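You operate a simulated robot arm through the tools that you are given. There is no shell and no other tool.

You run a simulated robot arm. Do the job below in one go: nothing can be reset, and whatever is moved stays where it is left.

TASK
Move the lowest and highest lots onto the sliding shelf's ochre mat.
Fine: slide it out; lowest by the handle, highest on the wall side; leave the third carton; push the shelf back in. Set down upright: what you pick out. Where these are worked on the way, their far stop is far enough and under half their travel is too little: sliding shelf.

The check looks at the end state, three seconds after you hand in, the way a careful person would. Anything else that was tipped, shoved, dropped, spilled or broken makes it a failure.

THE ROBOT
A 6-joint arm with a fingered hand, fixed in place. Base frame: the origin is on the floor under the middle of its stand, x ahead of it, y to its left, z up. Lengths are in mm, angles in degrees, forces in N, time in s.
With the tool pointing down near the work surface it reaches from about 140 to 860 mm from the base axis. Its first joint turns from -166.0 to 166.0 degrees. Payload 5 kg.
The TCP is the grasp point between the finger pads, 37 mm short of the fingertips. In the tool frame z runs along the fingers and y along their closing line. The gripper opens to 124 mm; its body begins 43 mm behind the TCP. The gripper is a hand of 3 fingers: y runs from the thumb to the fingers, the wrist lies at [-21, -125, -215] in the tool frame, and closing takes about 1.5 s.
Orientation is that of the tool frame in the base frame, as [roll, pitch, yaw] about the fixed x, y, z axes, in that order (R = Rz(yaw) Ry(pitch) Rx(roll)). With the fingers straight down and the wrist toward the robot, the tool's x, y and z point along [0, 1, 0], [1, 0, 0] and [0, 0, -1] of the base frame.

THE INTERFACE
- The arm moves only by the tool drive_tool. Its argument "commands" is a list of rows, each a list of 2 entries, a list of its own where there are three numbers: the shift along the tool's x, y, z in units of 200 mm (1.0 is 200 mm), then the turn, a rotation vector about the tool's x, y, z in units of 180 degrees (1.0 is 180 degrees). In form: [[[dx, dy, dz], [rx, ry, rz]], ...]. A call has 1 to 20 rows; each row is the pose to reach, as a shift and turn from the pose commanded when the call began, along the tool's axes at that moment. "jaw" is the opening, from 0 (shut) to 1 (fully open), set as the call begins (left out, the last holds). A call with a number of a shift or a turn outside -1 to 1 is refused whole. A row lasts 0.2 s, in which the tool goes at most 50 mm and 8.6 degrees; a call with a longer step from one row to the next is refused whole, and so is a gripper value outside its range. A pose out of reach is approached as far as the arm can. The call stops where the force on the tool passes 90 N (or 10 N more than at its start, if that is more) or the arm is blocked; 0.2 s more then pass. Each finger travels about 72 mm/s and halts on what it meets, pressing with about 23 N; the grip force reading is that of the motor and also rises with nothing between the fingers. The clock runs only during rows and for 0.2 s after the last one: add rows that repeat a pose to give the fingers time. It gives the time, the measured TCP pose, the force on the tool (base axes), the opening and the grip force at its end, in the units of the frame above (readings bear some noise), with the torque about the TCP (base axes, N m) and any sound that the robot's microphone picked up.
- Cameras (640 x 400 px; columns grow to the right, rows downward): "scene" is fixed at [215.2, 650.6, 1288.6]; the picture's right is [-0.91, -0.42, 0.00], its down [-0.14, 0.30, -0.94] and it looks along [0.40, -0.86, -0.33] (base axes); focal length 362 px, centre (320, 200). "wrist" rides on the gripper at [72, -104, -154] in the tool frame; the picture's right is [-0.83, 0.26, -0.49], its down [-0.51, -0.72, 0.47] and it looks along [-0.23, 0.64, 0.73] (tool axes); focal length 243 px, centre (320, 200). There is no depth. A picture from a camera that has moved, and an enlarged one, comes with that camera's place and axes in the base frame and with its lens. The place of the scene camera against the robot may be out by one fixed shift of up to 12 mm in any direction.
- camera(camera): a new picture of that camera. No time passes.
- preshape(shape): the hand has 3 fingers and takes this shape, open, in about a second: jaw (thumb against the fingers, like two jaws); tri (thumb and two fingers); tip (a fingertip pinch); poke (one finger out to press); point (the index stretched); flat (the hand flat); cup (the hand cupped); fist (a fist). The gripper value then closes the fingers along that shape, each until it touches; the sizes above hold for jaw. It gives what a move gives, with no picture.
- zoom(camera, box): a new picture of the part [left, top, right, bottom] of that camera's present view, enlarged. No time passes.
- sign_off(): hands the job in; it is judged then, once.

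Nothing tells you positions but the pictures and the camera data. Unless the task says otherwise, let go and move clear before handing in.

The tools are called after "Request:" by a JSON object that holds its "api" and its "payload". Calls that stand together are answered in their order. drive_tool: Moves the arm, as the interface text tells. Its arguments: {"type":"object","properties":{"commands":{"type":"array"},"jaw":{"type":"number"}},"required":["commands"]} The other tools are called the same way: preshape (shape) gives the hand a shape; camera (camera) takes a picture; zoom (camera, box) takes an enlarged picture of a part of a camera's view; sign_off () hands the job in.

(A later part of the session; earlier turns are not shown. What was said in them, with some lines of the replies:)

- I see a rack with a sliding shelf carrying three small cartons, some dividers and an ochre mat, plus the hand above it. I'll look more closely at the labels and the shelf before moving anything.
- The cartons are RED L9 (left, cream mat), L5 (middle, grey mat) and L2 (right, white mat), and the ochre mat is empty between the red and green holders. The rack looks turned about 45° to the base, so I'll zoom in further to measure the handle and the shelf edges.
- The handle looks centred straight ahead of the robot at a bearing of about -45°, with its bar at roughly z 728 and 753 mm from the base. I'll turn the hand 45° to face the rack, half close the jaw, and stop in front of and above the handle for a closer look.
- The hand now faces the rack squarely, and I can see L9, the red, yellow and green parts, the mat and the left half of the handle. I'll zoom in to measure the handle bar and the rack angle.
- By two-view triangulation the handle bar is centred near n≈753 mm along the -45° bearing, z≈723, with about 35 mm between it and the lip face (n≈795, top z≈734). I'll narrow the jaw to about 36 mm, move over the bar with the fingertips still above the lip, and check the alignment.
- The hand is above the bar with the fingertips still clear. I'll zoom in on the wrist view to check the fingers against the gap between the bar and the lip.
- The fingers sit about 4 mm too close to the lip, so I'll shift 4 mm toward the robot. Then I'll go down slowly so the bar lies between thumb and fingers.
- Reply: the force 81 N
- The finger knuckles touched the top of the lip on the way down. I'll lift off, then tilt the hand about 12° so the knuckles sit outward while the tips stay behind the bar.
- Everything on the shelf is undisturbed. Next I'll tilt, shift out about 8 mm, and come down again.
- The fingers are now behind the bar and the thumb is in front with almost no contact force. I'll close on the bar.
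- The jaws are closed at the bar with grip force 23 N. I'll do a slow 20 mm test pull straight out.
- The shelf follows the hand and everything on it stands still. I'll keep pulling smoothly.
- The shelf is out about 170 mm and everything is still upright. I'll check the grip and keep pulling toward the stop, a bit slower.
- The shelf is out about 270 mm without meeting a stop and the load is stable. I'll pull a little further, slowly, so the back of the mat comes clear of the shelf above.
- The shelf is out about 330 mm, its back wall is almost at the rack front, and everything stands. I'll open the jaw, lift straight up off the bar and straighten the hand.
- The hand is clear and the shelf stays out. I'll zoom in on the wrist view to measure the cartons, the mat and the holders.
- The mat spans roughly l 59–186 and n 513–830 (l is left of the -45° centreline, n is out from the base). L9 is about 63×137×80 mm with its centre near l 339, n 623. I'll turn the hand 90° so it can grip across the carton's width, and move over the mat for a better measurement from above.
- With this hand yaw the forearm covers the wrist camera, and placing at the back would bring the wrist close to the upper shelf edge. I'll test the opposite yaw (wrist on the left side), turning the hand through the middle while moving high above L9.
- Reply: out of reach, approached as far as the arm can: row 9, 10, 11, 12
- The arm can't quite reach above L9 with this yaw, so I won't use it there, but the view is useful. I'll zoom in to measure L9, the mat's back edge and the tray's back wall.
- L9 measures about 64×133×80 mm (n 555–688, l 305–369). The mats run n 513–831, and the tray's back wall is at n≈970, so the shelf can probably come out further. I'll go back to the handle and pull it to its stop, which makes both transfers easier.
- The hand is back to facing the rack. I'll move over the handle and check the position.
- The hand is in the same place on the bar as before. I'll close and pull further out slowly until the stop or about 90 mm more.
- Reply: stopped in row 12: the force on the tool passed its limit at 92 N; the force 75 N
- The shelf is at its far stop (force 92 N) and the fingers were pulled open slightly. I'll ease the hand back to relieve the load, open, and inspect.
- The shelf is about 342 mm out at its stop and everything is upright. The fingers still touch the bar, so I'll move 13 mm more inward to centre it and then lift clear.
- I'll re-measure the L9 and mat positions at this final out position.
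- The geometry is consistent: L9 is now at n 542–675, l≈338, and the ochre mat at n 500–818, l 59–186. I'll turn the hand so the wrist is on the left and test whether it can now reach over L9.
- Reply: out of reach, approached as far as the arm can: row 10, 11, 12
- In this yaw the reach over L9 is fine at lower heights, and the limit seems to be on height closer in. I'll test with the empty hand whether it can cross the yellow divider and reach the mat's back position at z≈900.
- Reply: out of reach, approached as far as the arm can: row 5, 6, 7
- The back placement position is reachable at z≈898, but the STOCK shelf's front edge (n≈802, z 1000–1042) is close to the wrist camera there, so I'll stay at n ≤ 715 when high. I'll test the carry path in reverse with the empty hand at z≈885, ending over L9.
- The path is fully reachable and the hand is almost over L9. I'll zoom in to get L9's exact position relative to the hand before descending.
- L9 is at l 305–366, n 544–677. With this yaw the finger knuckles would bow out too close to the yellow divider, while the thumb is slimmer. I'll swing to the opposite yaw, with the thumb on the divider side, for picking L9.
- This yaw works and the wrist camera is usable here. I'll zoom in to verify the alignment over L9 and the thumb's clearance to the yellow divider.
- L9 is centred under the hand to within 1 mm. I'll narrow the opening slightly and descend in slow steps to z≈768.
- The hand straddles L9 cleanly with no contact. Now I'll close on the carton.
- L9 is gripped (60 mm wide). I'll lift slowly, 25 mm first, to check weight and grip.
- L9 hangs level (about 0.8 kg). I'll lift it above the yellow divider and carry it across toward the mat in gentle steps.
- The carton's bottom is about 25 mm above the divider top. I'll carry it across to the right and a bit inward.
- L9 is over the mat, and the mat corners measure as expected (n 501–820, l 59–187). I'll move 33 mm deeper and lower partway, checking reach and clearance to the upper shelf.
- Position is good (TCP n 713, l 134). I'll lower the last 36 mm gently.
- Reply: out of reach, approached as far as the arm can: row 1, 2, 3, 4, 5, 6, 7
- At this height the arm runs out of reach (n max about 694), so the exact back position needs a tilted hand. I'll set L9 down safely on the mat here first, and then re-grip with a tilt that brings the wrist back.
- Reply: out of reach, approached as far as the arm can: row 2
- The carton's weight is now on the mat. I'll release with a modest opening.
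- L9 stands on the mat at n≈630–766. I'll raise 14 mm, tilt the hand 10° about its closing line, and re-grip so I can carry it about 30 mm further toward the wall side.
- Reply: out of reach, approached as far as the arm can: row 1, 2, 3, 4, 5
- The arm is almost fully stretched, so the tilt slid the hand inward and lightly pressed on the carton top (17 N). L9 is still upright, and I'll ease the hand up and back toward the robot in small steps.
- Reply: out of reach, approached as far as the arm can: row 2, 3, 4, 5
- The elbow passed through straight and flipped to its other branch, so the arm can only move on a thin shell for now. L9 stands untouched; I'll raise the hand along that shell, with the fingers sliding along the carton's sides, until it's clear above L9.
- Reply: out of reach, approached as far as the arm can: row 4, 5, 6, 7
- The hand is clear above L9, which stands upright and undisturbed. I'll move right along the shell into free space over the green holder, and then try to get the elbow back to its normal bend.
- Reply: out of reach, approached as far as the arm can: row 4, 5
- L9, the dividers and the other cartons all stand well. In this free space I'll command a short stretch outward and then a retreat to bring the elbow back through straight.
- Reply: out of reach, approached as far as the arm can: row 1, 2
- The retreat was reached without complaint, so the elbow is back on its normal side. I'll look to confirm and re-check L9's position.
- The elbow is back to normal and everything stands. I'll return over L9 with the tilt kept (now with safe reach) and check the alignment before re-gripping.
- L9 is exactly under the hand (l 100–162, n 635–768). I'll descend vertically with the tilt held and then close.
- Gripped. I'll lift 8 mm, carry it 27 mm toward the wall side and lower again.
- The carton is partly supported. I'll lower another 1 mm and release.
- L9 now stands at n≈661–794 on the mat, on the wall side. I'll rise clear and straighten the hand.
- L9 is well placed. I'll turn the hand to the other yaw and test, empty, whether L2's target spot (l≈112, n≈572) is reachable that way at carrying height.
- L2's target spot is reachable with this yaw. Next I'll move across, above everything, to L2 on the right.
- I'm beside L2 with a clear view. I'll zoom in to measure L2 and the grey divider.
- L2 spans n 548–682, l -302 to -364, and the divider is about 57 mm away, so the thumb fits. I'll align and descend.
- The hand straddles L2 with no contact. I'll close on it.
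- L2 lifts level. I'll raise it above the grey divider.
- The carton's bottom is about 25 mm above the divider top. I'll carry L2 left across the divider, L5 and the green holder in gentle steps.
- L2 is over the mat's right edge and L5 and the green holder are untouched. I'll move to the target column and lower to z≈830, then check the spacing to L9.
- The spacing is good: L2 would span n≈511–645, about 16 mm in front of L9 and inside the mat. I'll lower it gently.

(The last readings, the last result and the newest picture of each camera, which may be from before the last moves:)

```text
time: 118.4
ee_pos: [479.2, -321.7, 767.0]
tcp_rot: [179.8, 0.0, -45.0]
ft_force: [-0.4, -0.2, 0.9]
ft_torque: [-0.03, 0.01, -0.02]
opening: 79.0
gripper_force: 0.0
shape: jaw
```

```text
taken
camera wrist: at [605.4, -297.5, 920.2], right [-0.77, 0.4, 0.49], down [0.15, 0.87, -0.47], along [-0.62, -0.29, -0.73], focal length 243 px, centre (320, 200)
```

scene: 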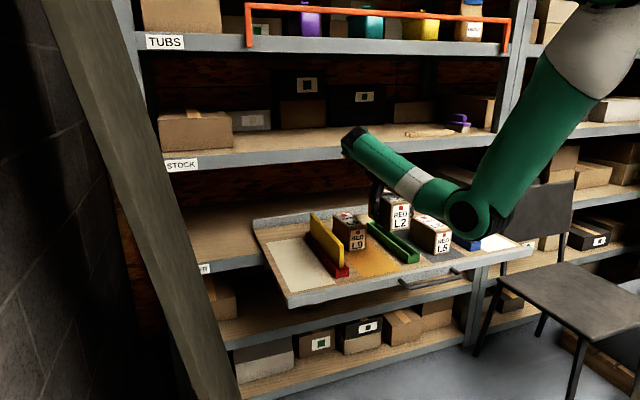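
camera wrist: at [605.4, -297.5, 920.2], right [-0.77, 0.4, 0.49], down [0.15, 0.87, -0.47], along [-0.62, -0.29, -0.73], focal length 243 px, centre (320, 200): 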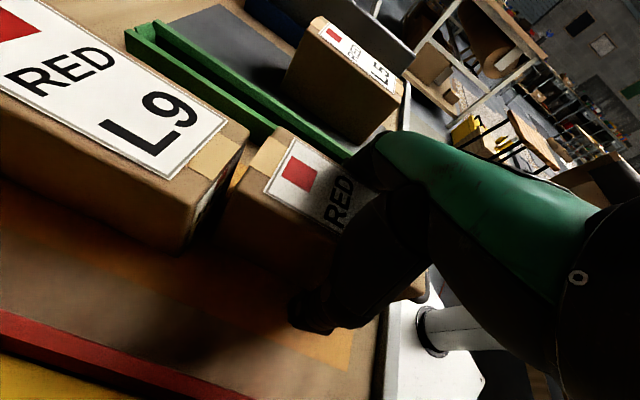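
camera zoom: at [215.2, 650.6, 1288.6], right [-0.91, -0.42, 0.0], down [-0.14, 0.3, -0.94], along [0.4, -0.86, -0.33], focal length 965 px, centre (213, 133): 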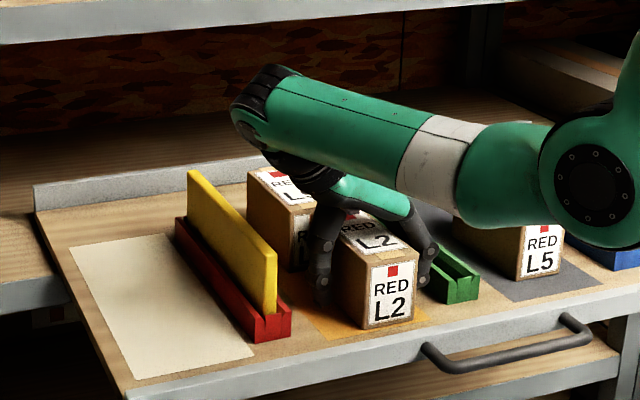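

L2 is released and upright in front of L9. I'll rise straight up, clear of the cartons.

Request:
{"api": "drive_tool", "payload": {"commands": [[[0, 0, -0.03], [0, 0, 0]], [[0, 0, -0.1], [0, 0, 0]], [[0, 0, -0.2], [0, 0, 0]], [[0, 0, -0.32], [0, 0, 0]], [[0, 0, -0.44], [0, 0, 0]], [[0, 0, -0.5], [0, 0, 0]], [[0, 0, -0.5], [0, 0, 0]]]}}

Request:
{"api": "camera", "payload": {"camera": "wrist"}}

Request:
{"api": "zoom", "payload": {"camera": "scene", "box": [240, 150, 540, 310]}}

```text
time: 120.0
ee_pos: [478.1, -321.6, 867.6]
tcp_rot: [179.8, 0.0, -45.1]
ft_force: [0.6, -1.4, 0.4]
ft_torque: [0.01, 0.0, 0.03]
opening: 78.6
gripper_force: 0.0
shape: jaw
```

```text
taken
camera wrist: at [604.9, -297.1, 1020.7], right [-0.77, 0.4, 0.49], down [0.15, 0.87, -0.47], along [-0.62, -0.29, -0.73], focal length 243 px, centre (320, 200)
```

wrist: 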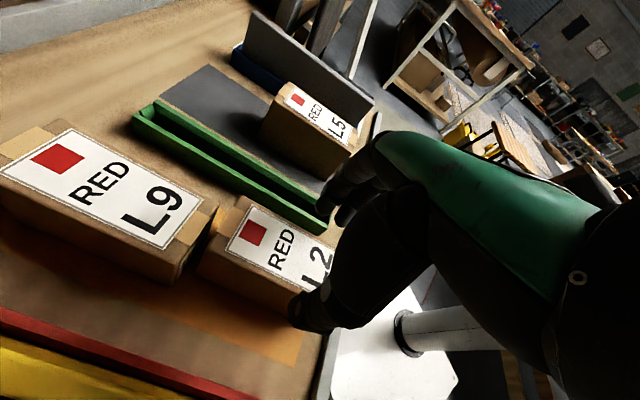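

```text
2.13 times, centred on (390, 230) of scene
camera zoom: at [215.2, 650.6, 1288.6], right [-0.91, -0.42, 0.0], down [-0.14, 0.3, -0.94], along [0.4, -0.86, -0.33], focal length 772 px, centre (171, 136)
```

zoom: 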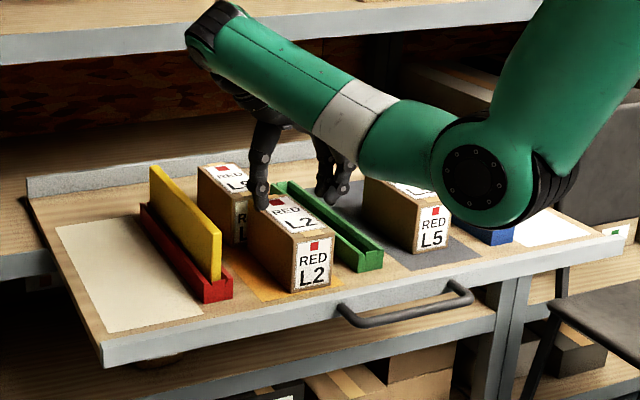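

Both cartons stand upright on the mat: L2 in front by the handle, L9 behind on the wall side, and L5 untouched. I'll turn the hand back and go to the handle to push the shelf in.

Request:
{"api": "drive_tool", "payload": {"commands": [[[-0.06, 0.04, -0.015], [0, 0, -0.04545]], [[-0.12, 0.08, -0.03], [0, 0, -0.0909]], [[-0.19, 0.12, -0.045], [0, 0, -0.13636]], [[-0.25, 0.16, -0.06], [0, 0, -0.1818]], [[-0.32, 0.2, -0.075], [0, 0, -0.22727]], [[-0.38, 0.24, -0.09], [0, 0, -0.2727]], [[-0.45, 0.29, -0.105], [0, 0, -0.31818]], [[-0.51, 0.33, -0.12], [0, 0, -0.3636]], [[-0.58, 0.37, -0.135], [0, 0, -0.40909]], [[-0.64, 0.41, -0.15], [0, 0, -0.4545]], [[-0.7, 0.45, -0.15], [0, 0, -0.5]], [[-0.7, 0.45, -0.15], [0, 0, -0.5]]], "jaw": 0.27}}

Request:
{"api": "camera", "payload": {"camera": "wrist"}}

Request:
{"api": "camera", "payload": {"camera": "scene"}}

```text
time: 122.6
ee_pos: [314.4, -286.0, 897.1]
tcp_rot: [179.9, 0.1, 45.1]
ft_force: [-0.5, 0.1, -0.5]
ft_torque: [0.04, -0.02, 0.01]
opening: 33.9
gripper_force: 0.0
shape: jaw
```

```text
taken
camera wrist: at [294.3, -159.1, 1050.9], right [-0.4, -0.77, 0.49], down [-0.87, 0.15, -0.47], along [0.29, -0.62, -0.73], focal length 243 px, centre (320, 200)
```

wrist: 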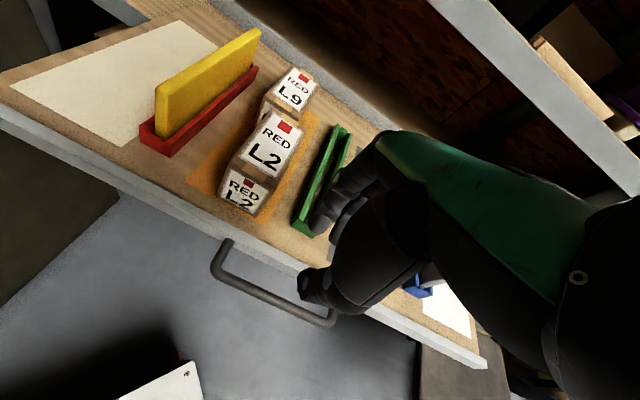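

```text
taken
```

scene: 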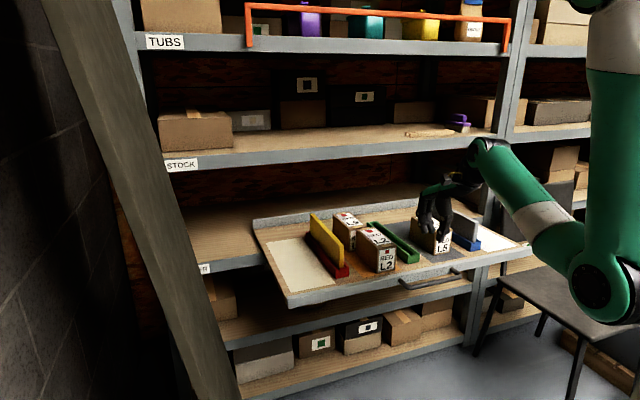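

I'll zoom in to check that both cartons sit fully on the mat.

Request:
{"api": "zoom", "payload": {"camera": "wrist", "box": [170, 40, 360, 230]}}

Request:
{"api": "zoom", "payload": {"camera": "scene", "box": [290, 190, 430, 300]}}

```text
2.11 times, centred on (265, 135) of wrist
camera zoom: at [294.3, -159.1, 1050.9], right [-0.4, -0.77, 0.49], down [-0.87, 0.15, -0.47], along [0.29, -0.62, -0.73], focal length 511 px, centre (436, 337)
```

zoom: 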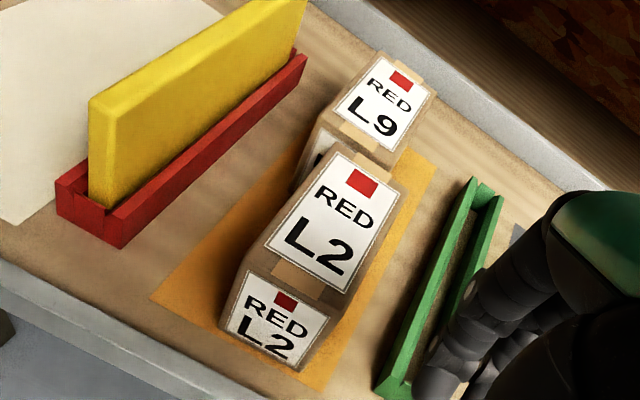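

```text
3.64 times, centred on (360, 245) of scene
camera zoom: at [215.2, 650.6, 1288.6], right [-0.91, -0.42, 0.0], down [-0.14, 0.3, -0.94], along [0.4, -0.86, -0.33], focal length 1316 px, centre (174, 36)
```

zoom: 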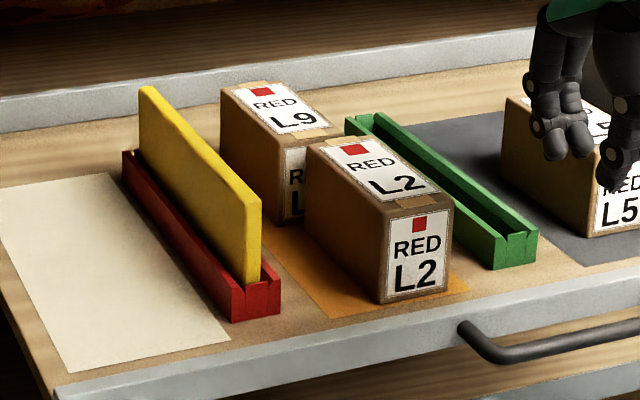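

Both are fully on the ochre mat. I'll line up over the handle and go down onto the bar again.

Request:
{"api": "drive_tool", "payload": {"commands": [[[-0.05, -0.07, 0], [0, 0, 0]], [[-0.1005, -0.1415, 0], [0, 0, 0]], [[-0.1005, -0.1415, 0], [-0.0333, 0, 0]], [[-0.1005, -0.1415, 0], [-0.0667, 0, 0]], [[-0.1005, -0.1415, 0], [-0.0667, 0, 0]]]}}

```text
time: 123.8
ee_pos: [281.9, -279.9, 896.0]
tcp_rot: [167.8, 0.2, 44.9]
ft_force: [0.5, -0.2, 0.8]
ft_torque: [0.03, 0.01, 0.02]
opening: 33.8
gripper_force: 0.1
shape: jaw
```

Request:
{"api": "drive_tool", "payload": {"commands": [[[0, -0.0414, 0.1712], [0, 0, 0]], [[0, -0.0778, 0.3423], [0, 0, 0]], [[0, -0.109, 0.489], [0, 0, 0]], [[0, -0.1298, 0.5868], [0, 0, 0]], [[0, -0.1454, 0.66], [0, 0, 0]], [[0, -0.158, 0.719], [0, 0, 0]], [[0, -0.1683, 0.768], [0, 0, 0]], [[0, -0.1683, 0.768], [0, 0, 0]]]}}

Request:
{"api": "zoom", "payload": {"camera": "scene", "box": [390, 210, 510, 300]}}

Request:
{"api": "zoom", "payload": {"camera": "wrist", "box": [200, 150, 360, 310]}}

```text
time: 125.6
ee_pos: [281.0, -278.7, 739.9]
tcp_rot: [168.0, 0.1, 45.0]
ft_force: [0.7, -0.1, -1.4]
ft_torque: [-0.03, -0.01, 0.0]
opening: 33.9
gripper_force: 0.2
shape: jaw
```

```text
4.44 times, centred on (450, 255) of scene
camera zoom: at [215.2, 650.6, 1288.6], right [-0.91, -0.42, 0.0], down [-0.14, 0.3, -0.94], along [0.4, -0.86, -0.33], focal length 1609 px, centre (-258, -44)
```

zoom: 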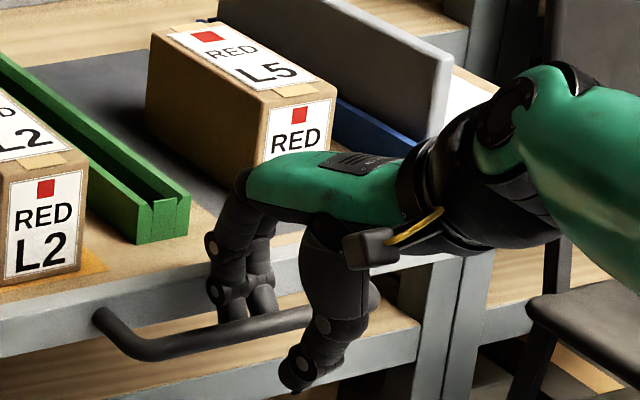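

```text
2.50 times, centred on (280, 230) of wrist
camera zoom: at [239.0, -131.7, 868.9], right [-0.48, -0.69, 0.54], down [-0.79, 0.07, -0.61], along [0.38, -0.72, -0.58], focal length 606 px, centre (420, 125)
```

zoom: 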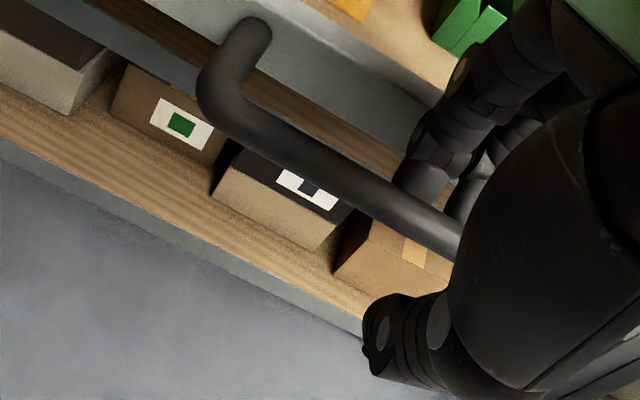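

The bar sits between thumb and fingers again. I'll close and start pushing the shelf in, slowly and smoothly.

Request:
{"api": "drive_tool", "payload": {"commands": [[[0, 0, 0], [0, 0, 0]], [[0, 0, 0], [0, 0, 0]], [[0, 0, 0], [0, 0, 0]], [[0, 0, 0], [0, 0, 0]], [[0, 0, 0], [0, 0, 0]], [[0, 0, 0], [0, 0, 0]]], "jaw": 0.0}}

Request:
{"api": "drive_tool", "payload": {"commands": [[[0, 0.0147, 0.0031], [0, 0, 0]], [[0, 0.0391, 0.0083], [0, 0, 0]], [[0, 0.0782, 0.0166], [0, 0, 0]], [[0, 0.1222, 0.026], [0, 0, 0]], [[0, 0.1662, 0.0354], [0, 0, 0]], [[0, 0.21, 0.0447], [0, 0, 0]], [[0, 0.254, 0.054], [0, 0, 0]], [[0, 0.298, 0.0634], [0, 0, 0]], [[0, 0.342, 0.0727], [0, 0, 0]], [[0, 0.386, 0.0821], [0, 0, 0]], [[0, 0.43, 0.0915], [0, 0, 0]], [[0, 0.474, 0.1008], [0, 0, 0]], [[0, 0.518, 0.1102], [0, 0, 0]], [[0, 0.562, 0.1195], [0, 0, 0]], [[0, 0.606, 0.1289], [0, 0, 0]], [[0, 0.65, 0.1382], [0, 0, 0]], [[0, 0.684, 0.1455], [0, 0, 0]], [[0, 0.709, 0.1508], [0, 0, 0]], [[0, 0.719, 0.1529], [0, 0, 0]], [[0, 0.719, 0.1529], [0, 0, 0]]]}}

Request:
{"api": "camera", "payload": {"camera": "scene"}}

```text
time: 127.0
ee_pos: [280.7, -279.5, 739.2]
tcp_rot: [168.0, 0.3, 44.9]
ft_force: [-0.8, -1.4, -9.8]
ft_torque: [0.07, 0.11, -0.05]
opening: 8.2
gripper_force: 23.3
shape: jaw
```

```text
time: 131.2
ee_pos: [384.8, -382.5, 739.9]
tcp_rot: [168.0, 0.2, 45.0]
ft_force: [0.6, 2.5, -1.6]
ft_torque: [0.08, 0.07, 0.05]
opening: 7.7
gripper_force: 23.0
shape: jaw
```

```text
taken
```

scene: 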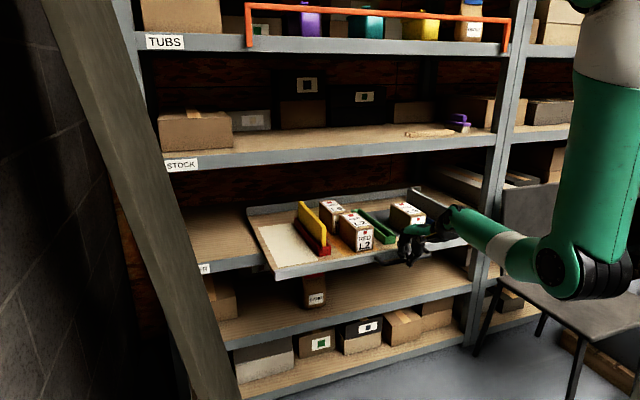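

The shelf is going in smoothly with everything upright. I'll continue.

Request:
{"api": "drive_tool", "payload": {"commands": [[[0, 0.0147, 0.0031], [0, 0, 0]], [[0, 0.0391, 0.0083], [0, 0, 0]], [[0, 0.0782, 0.0166], [0, 0, 0]], [[0, 0.1222, 0.026], [0, 0, 0]], [[0, 0.1662, 0.0354], [0, 0, 0]], [[0, 0.21, 0.0447], [0, 0, 0]], [[0, 0.254, 0.054], [0, 0, 0]], [[0, 0.298, 0.0634], [0, 0, 0]], [[0, 0.342, 0.0727], [0, 0, 0]], [[0, 0.386, 0.0821], [0, 0, 0]], [[0, 0.43, 0.0915], [0, 0, 0]], [[0, 0.474, 0.1008], [0, 0, 0]], [[0, 0.518, 0.1102], [0, 0, 0]], [[0, 0.562, 0.1195], [0, 0, 0]], [[0, 0.606, 0.1289], [0, 0, 0]], [[0, 0.65, 0.1382], [0, 0, 0]], [[0, 0.694, 0.1476], [0, 0, 0]], [[0, 0.738, 0.157], [0, 0, 0]], [[0, 0.772, 0.1642], [0, 0, 0]], [[0, 0.792, 0.1685], [0, 0, 0]]]}}

Request:
{"api": "zoom", "payload": {"camera": "scene", "box": [230, 160, 490, 290]}}

```text
time: 135.4
ee_pos: [498.9, -498.2, 738.6]
tcp_rot: [167.9, 0.2, 44.9]
ft_force: [-1.3, -1.9, -3.0]
ft_torque: [-0.01, 0.09, -0.05]
opening: 7.7
gripper_force: 23.5
shape: jaw
```

```text
2.46 times, centred on (360, 225) of scene
camera zoom: at [215.2, 650.6, 1288.6], right [-0.91, -0.42, 0.0], down [-0.14, 0.3, -0.94], along [0.4, -0.86, -0.33], focal length 891 px, centre (222, 138)
```

zoom: 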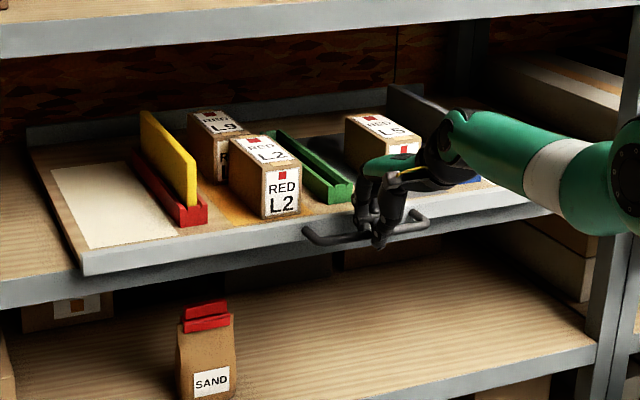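

About 34 mm remain. I'll push the last stretch at a creep.

Request:
{"api": "drive_tool", "payload": {"commands": [[[0, 0.0098, 0.0021], [0, 0, 0]], [[0, 0.0196, 0.0042], [0, 0, 0]], [[0, 0.0318, 0.0068], [0, 0, 0]], [[0, 0.044, 0.0094], [0, 0, 0]], [[0, 0.0562, 0.012], [0, 0, 0]], [[0, 0.0685, 0.0146], [0, 0, 0]], [[0, 0.0807, 0.0172], [0, 0, 0]], [[0, 0.0929, 0.0198], [0, 0, 0]], [[0, 0.1051, 0.0224], [0, 0, 0]], [[0, 0.1174, 0.025], [0, 0, 0]], [[0, 0.1296, 0.0276], [0, 0, 0]], [[0, 0.1394, 0.0296], [0, 0, 0]], [[0, 0.1467, 0.0312], [0, 0, 0]], [[0, 0.154, 0.0328], [0, 0, 0]], [[0, 0.1614, 0.0343], [0, 0, 0]], [[0, 0.1687, 0.0359], [0, 0, 0]], [[0, 0.176, 0.0374], [0, 0, 0]], [[0, 0.176, 0.0374], [0, 0, 0]]]}}

Request:
{"api": "zoom", "payload": {"camera": "scene", "box": [230, 160, 490, 290]}}

```text
time: 139.2
ee_pos: [523.9, -522.8, 739.0]
tcp_rot: [168.0, 0.2, 45.0]
ft_force: [-11.4, 18.9, 3.4]
ft_torque: [0.4, 0.26, 0.06]
opening: 6.9
gripper_force: 23.0
shape: jaw
```

```text
2.46 times, centred on (360, 225) of scene
camera zoom: at [215.2, 650.6, 1288.6], right [-0.91, -0.42, 0.0], down [-0.14, 0.3, -0.94], along [0.4, -0.86, -0.33], focal length 891 px, centre (222, 138)
```

zoom: 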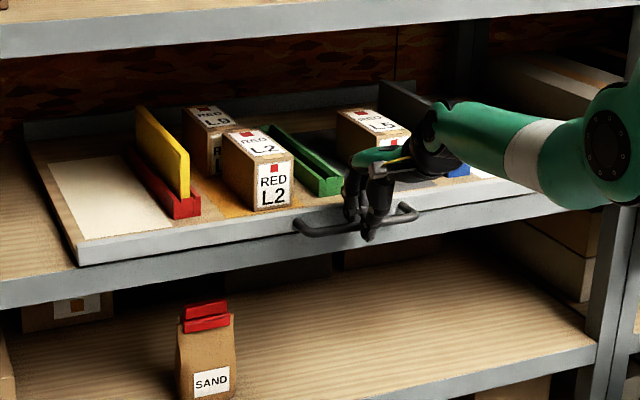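

The resistance of about 21 N suggests the closed stop. I'll press 3 mm more to confirm it's fully in.

Request:
{"api": "drive_tool", "payload": {"commands": [[[0, 0.0073, 0.0016], [0, 0, 0]], [[0, 0.0147, 0.0031], [0, 0, 0]], [[0, 0.0147, 0.0031], [0, 0, 0]], [[0, 0.0147, 0.0031], [0, 0, 0]]]}}

Request:
{"api": "zoom", "payload": {"camera": "scene", "box": [230, 160, 390, 260]}}

```text
time: 140.2
ee_pos: [525.8, -525.9, 739.8]
tcp_rot: [168.1, 0.2, 45.0]
ft_force: [-16.3, 24.3, 2.0]
ft_torque: [0.55, 0.36, 0.03]
opening: 5.9
gripper_force: 23.0
shape: jaw
```

```text
4.00 times, centred on (310, 210) of scene
camera zoom: at [215.2, 650.6, 1288.6], right [-0.91, -0.42, 0.0], down [-0.14, 0.3, -0.94], along [0.4, -0.86, -0.33], focal length 1448 px, centre (360, 160)
```

zoom: 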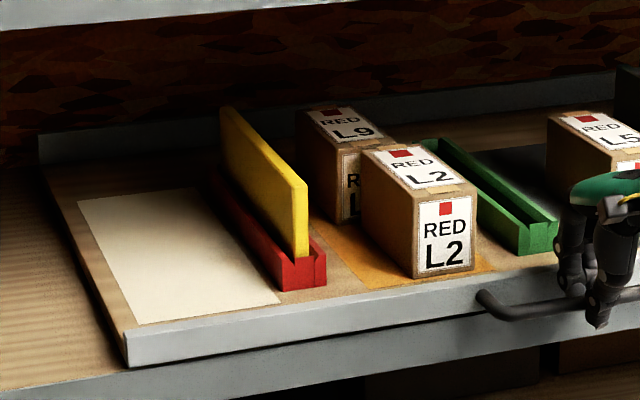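

The picture matches the original closed position exactly, so the shelf is fully in. I'll open gently, ease off 4 mm, and lift clear.

Request:
{"api": "drive_tool", "payload": {"commands": [[[0, 0, 0], [0, 0, 0]], [[0, 0, 0], [0, 0, 0]], [[0, 0, 0], [0, 0, 0]], [[0, 0, 0], [0, 0, 0]]], "jaw": 0.24}}

Request:
{"api": "zoom", "payload": {"camera": "wrist", "box": [200, 150, 360, 310]}}

```text
time: 141.2
ee_pos: [527.1, -526.5, 741.0]
tcp_rot: [167.8, 0.1, 44.8]
ft_force: [-5.0, 3.7, 5.4]
ft_torque: [-0.19, -0.07, -0.17]
opening: 28.7
gripper_force: 0.0
shape: jaw
```

```text
2.50 times, centred on (280, 230) of wrist
camera zoom: at [484.6, -378.8, 869.2], right [-0.48, -0.69, 0.54], down [-0.79, 0.07, -0.61], along [0.39, -0.72, -0.58], focal length 606 px, centre (420, 125)
```

zoom: 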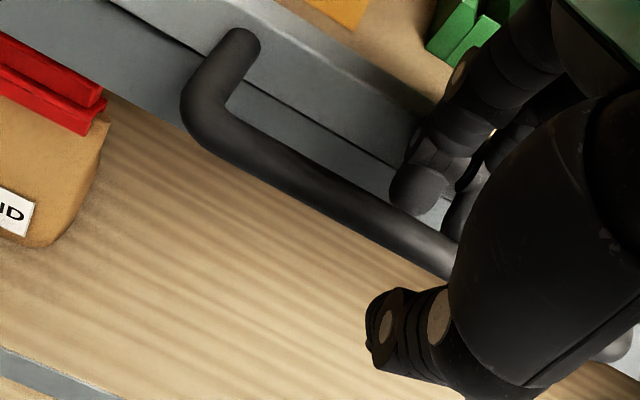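

Request:
{"api": "drive_tool", "payload": {"commands": [[[0, -0.0098, -0.0021], [0, 0, 0]], [[0, -0.0176, -0.0037], [0, 0, 0]], [[0, -0.0176, -0.0037], [0, 0, 0]]]}}

```text
time: 142.0
ee_pos: [524.0, -523.5, 739.7]
tcp_rot: [167.9, 0.3, 44.9]
ft_force: [-0.4, 0.0, 0.2]
ft_torque: [0.02, 0.02, 0.01]
opening: 29.5
gripper_force: 0.0
shape: jaw
```

There's no contact now. I'll lift straight up and retreat.

Request:
{"api": "drive_tool", "payload": {"commands": [[[0, 0.0083, -0.0391], [0, 0, 0]], [[0, 0.0208, -0.0978], [0, 0, 0]], [[0, 0.0416, -0.1956], [0, 0, 0]], [[0, 0.0676, -0.3178], [0, 0, 0]], [[0, 0.0936, -0.44], [0, 0, 0]], [[0, 0.1196, -0.5624], [0, 0, 0]], [[0, 0.0, -0.66], [0, 0, 0]], [[0, -0.15, -0.76], [0, 0, 0]], [[0, -0.35, -0.85], [0, 0, 0]], [[0, -0.5, -0.9], [0, 0, 0]], [[0, -0.5, -0.9], [0.0333, 0, 0]], [[0, -0.5, -0.9], [0.0667, 0, 0]], [[0, -0.5, -0.9], [0.0667, 0, 0]]]}}

Request:
{"api": "camera", "payload": {"camera": "scene"}}

Request:
{"api": "camera", "payload": {"camera": "wrist"}}

Request:
{"api": "zoom", "payload": {"camera": "scene", "box": [230, 160, 390, 260]}}

Request:
{"api": "zoom", "payload": {"camera": "scene", "box": [330, 150, 490, 250]}}

```text
time: 144.8
ee_pos: [428.4, -428.4, 894.5]
tcp_rot: [-180.0, 0.2, 44.9]
ft_force: [0.0, -0.9, 0.3]
ft_torque: [0.02, 0.0, 0.01]
opening: 29.8
gripper_force: 0.1
shape: jaw
```

```text
taken
```

scene: 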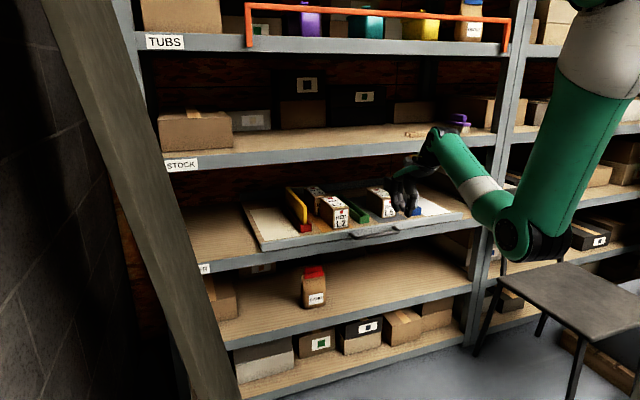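

```text
taken
camera wrist: at [407.3, -300.7, 1049.1], right [-0.4, -0.77, 0.49], down [-0.87, 0.15, -0.47], along [0.29, -0.62, -0.73], focal length 243 px, centre (320, 200)
```

wrist: 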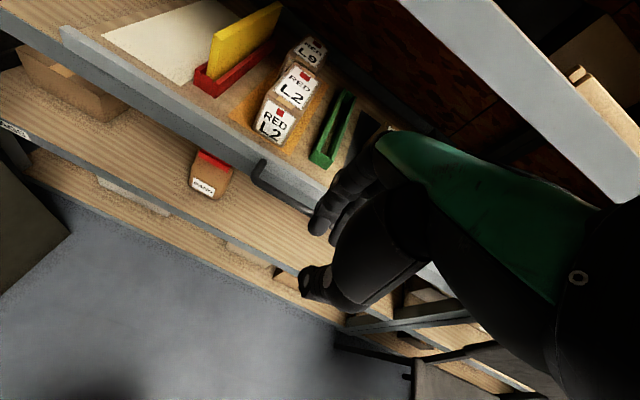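

```text
4.00 times, centred on (310, 210) of scene
camera zoom: at [215.2, 650.6, 1288.6], right [-0.91, -0.42, 0.0], down [-0.14, 0.3, -0.94], along [0.4, -0.86, -0.33], focal length 1448 px, centre (360, 160)
```

zoom: 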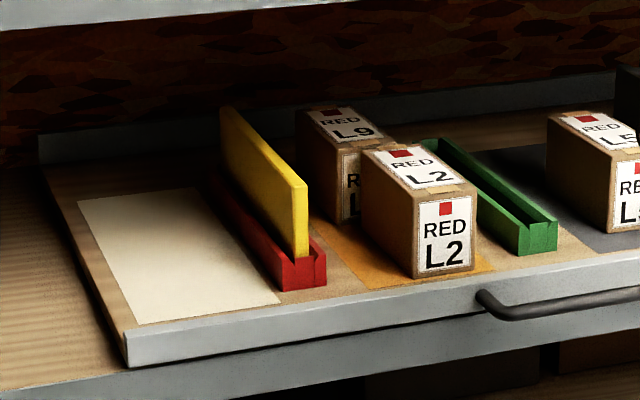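

```text
4.00 times, centred on (410, 200) of scene
camera zoom: at [215.2, 650.6, 1288.6], right [-0.91, -0.42, 0.0], down [-0.14, 0.3, -0.94], along [0.4, -0.86, -0.33], focal length 1448 px, centre (-40, 200)
```

zoom: 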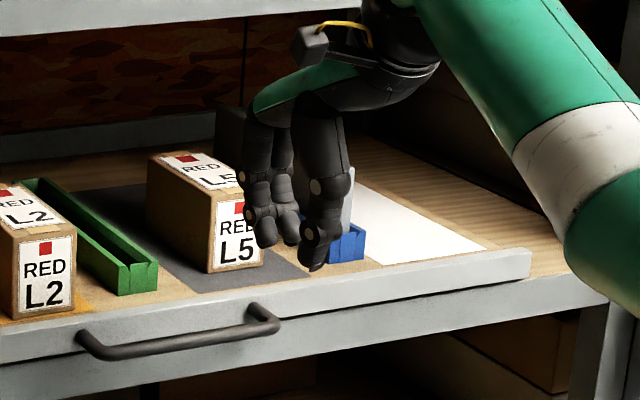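

The shelf is back at its original closed position. L2 stands upright at the front of the ochre mat by the handle and L9 stands behind it on the wall side. L5, the dividers and the sand bag look unmoved, and the hand is clear, so I'm handing in.

Request:
{"api": "sign_off", "payload": {}}

```text
The job is handed in.
```

I slid the shelf out to its far stop, put both lots on the ochre mat, and pushed the shelf back in. The job is handed in.

- **L2 (lowest):** upright at the front of the mat, by the handle.
- **L9 (highest):** upright behind L2, on the wall side. I took "wall side" to mean the back of the shelf.
- **L5 (third carton):** left where it was, on the grey mat.
- **Shelf:** fully in. The final picture matches the starting one, and it resisted a further push.
- **Dividers, holders and sand bag:** upright, with no change visible in the final pictures.

**Extra contact:**
- **L9:** I set it down once partway and re-gripped it, because the arm ran short of reach. The hand briefly pressed on its top at about 17 N. It stayed upright and shifted by a few millimetres at most before I moved it to its final place.
- **Shelf lip:** while first lining up on the handle, the fingers bumped the front lip at about 80 N. Nothing moved.
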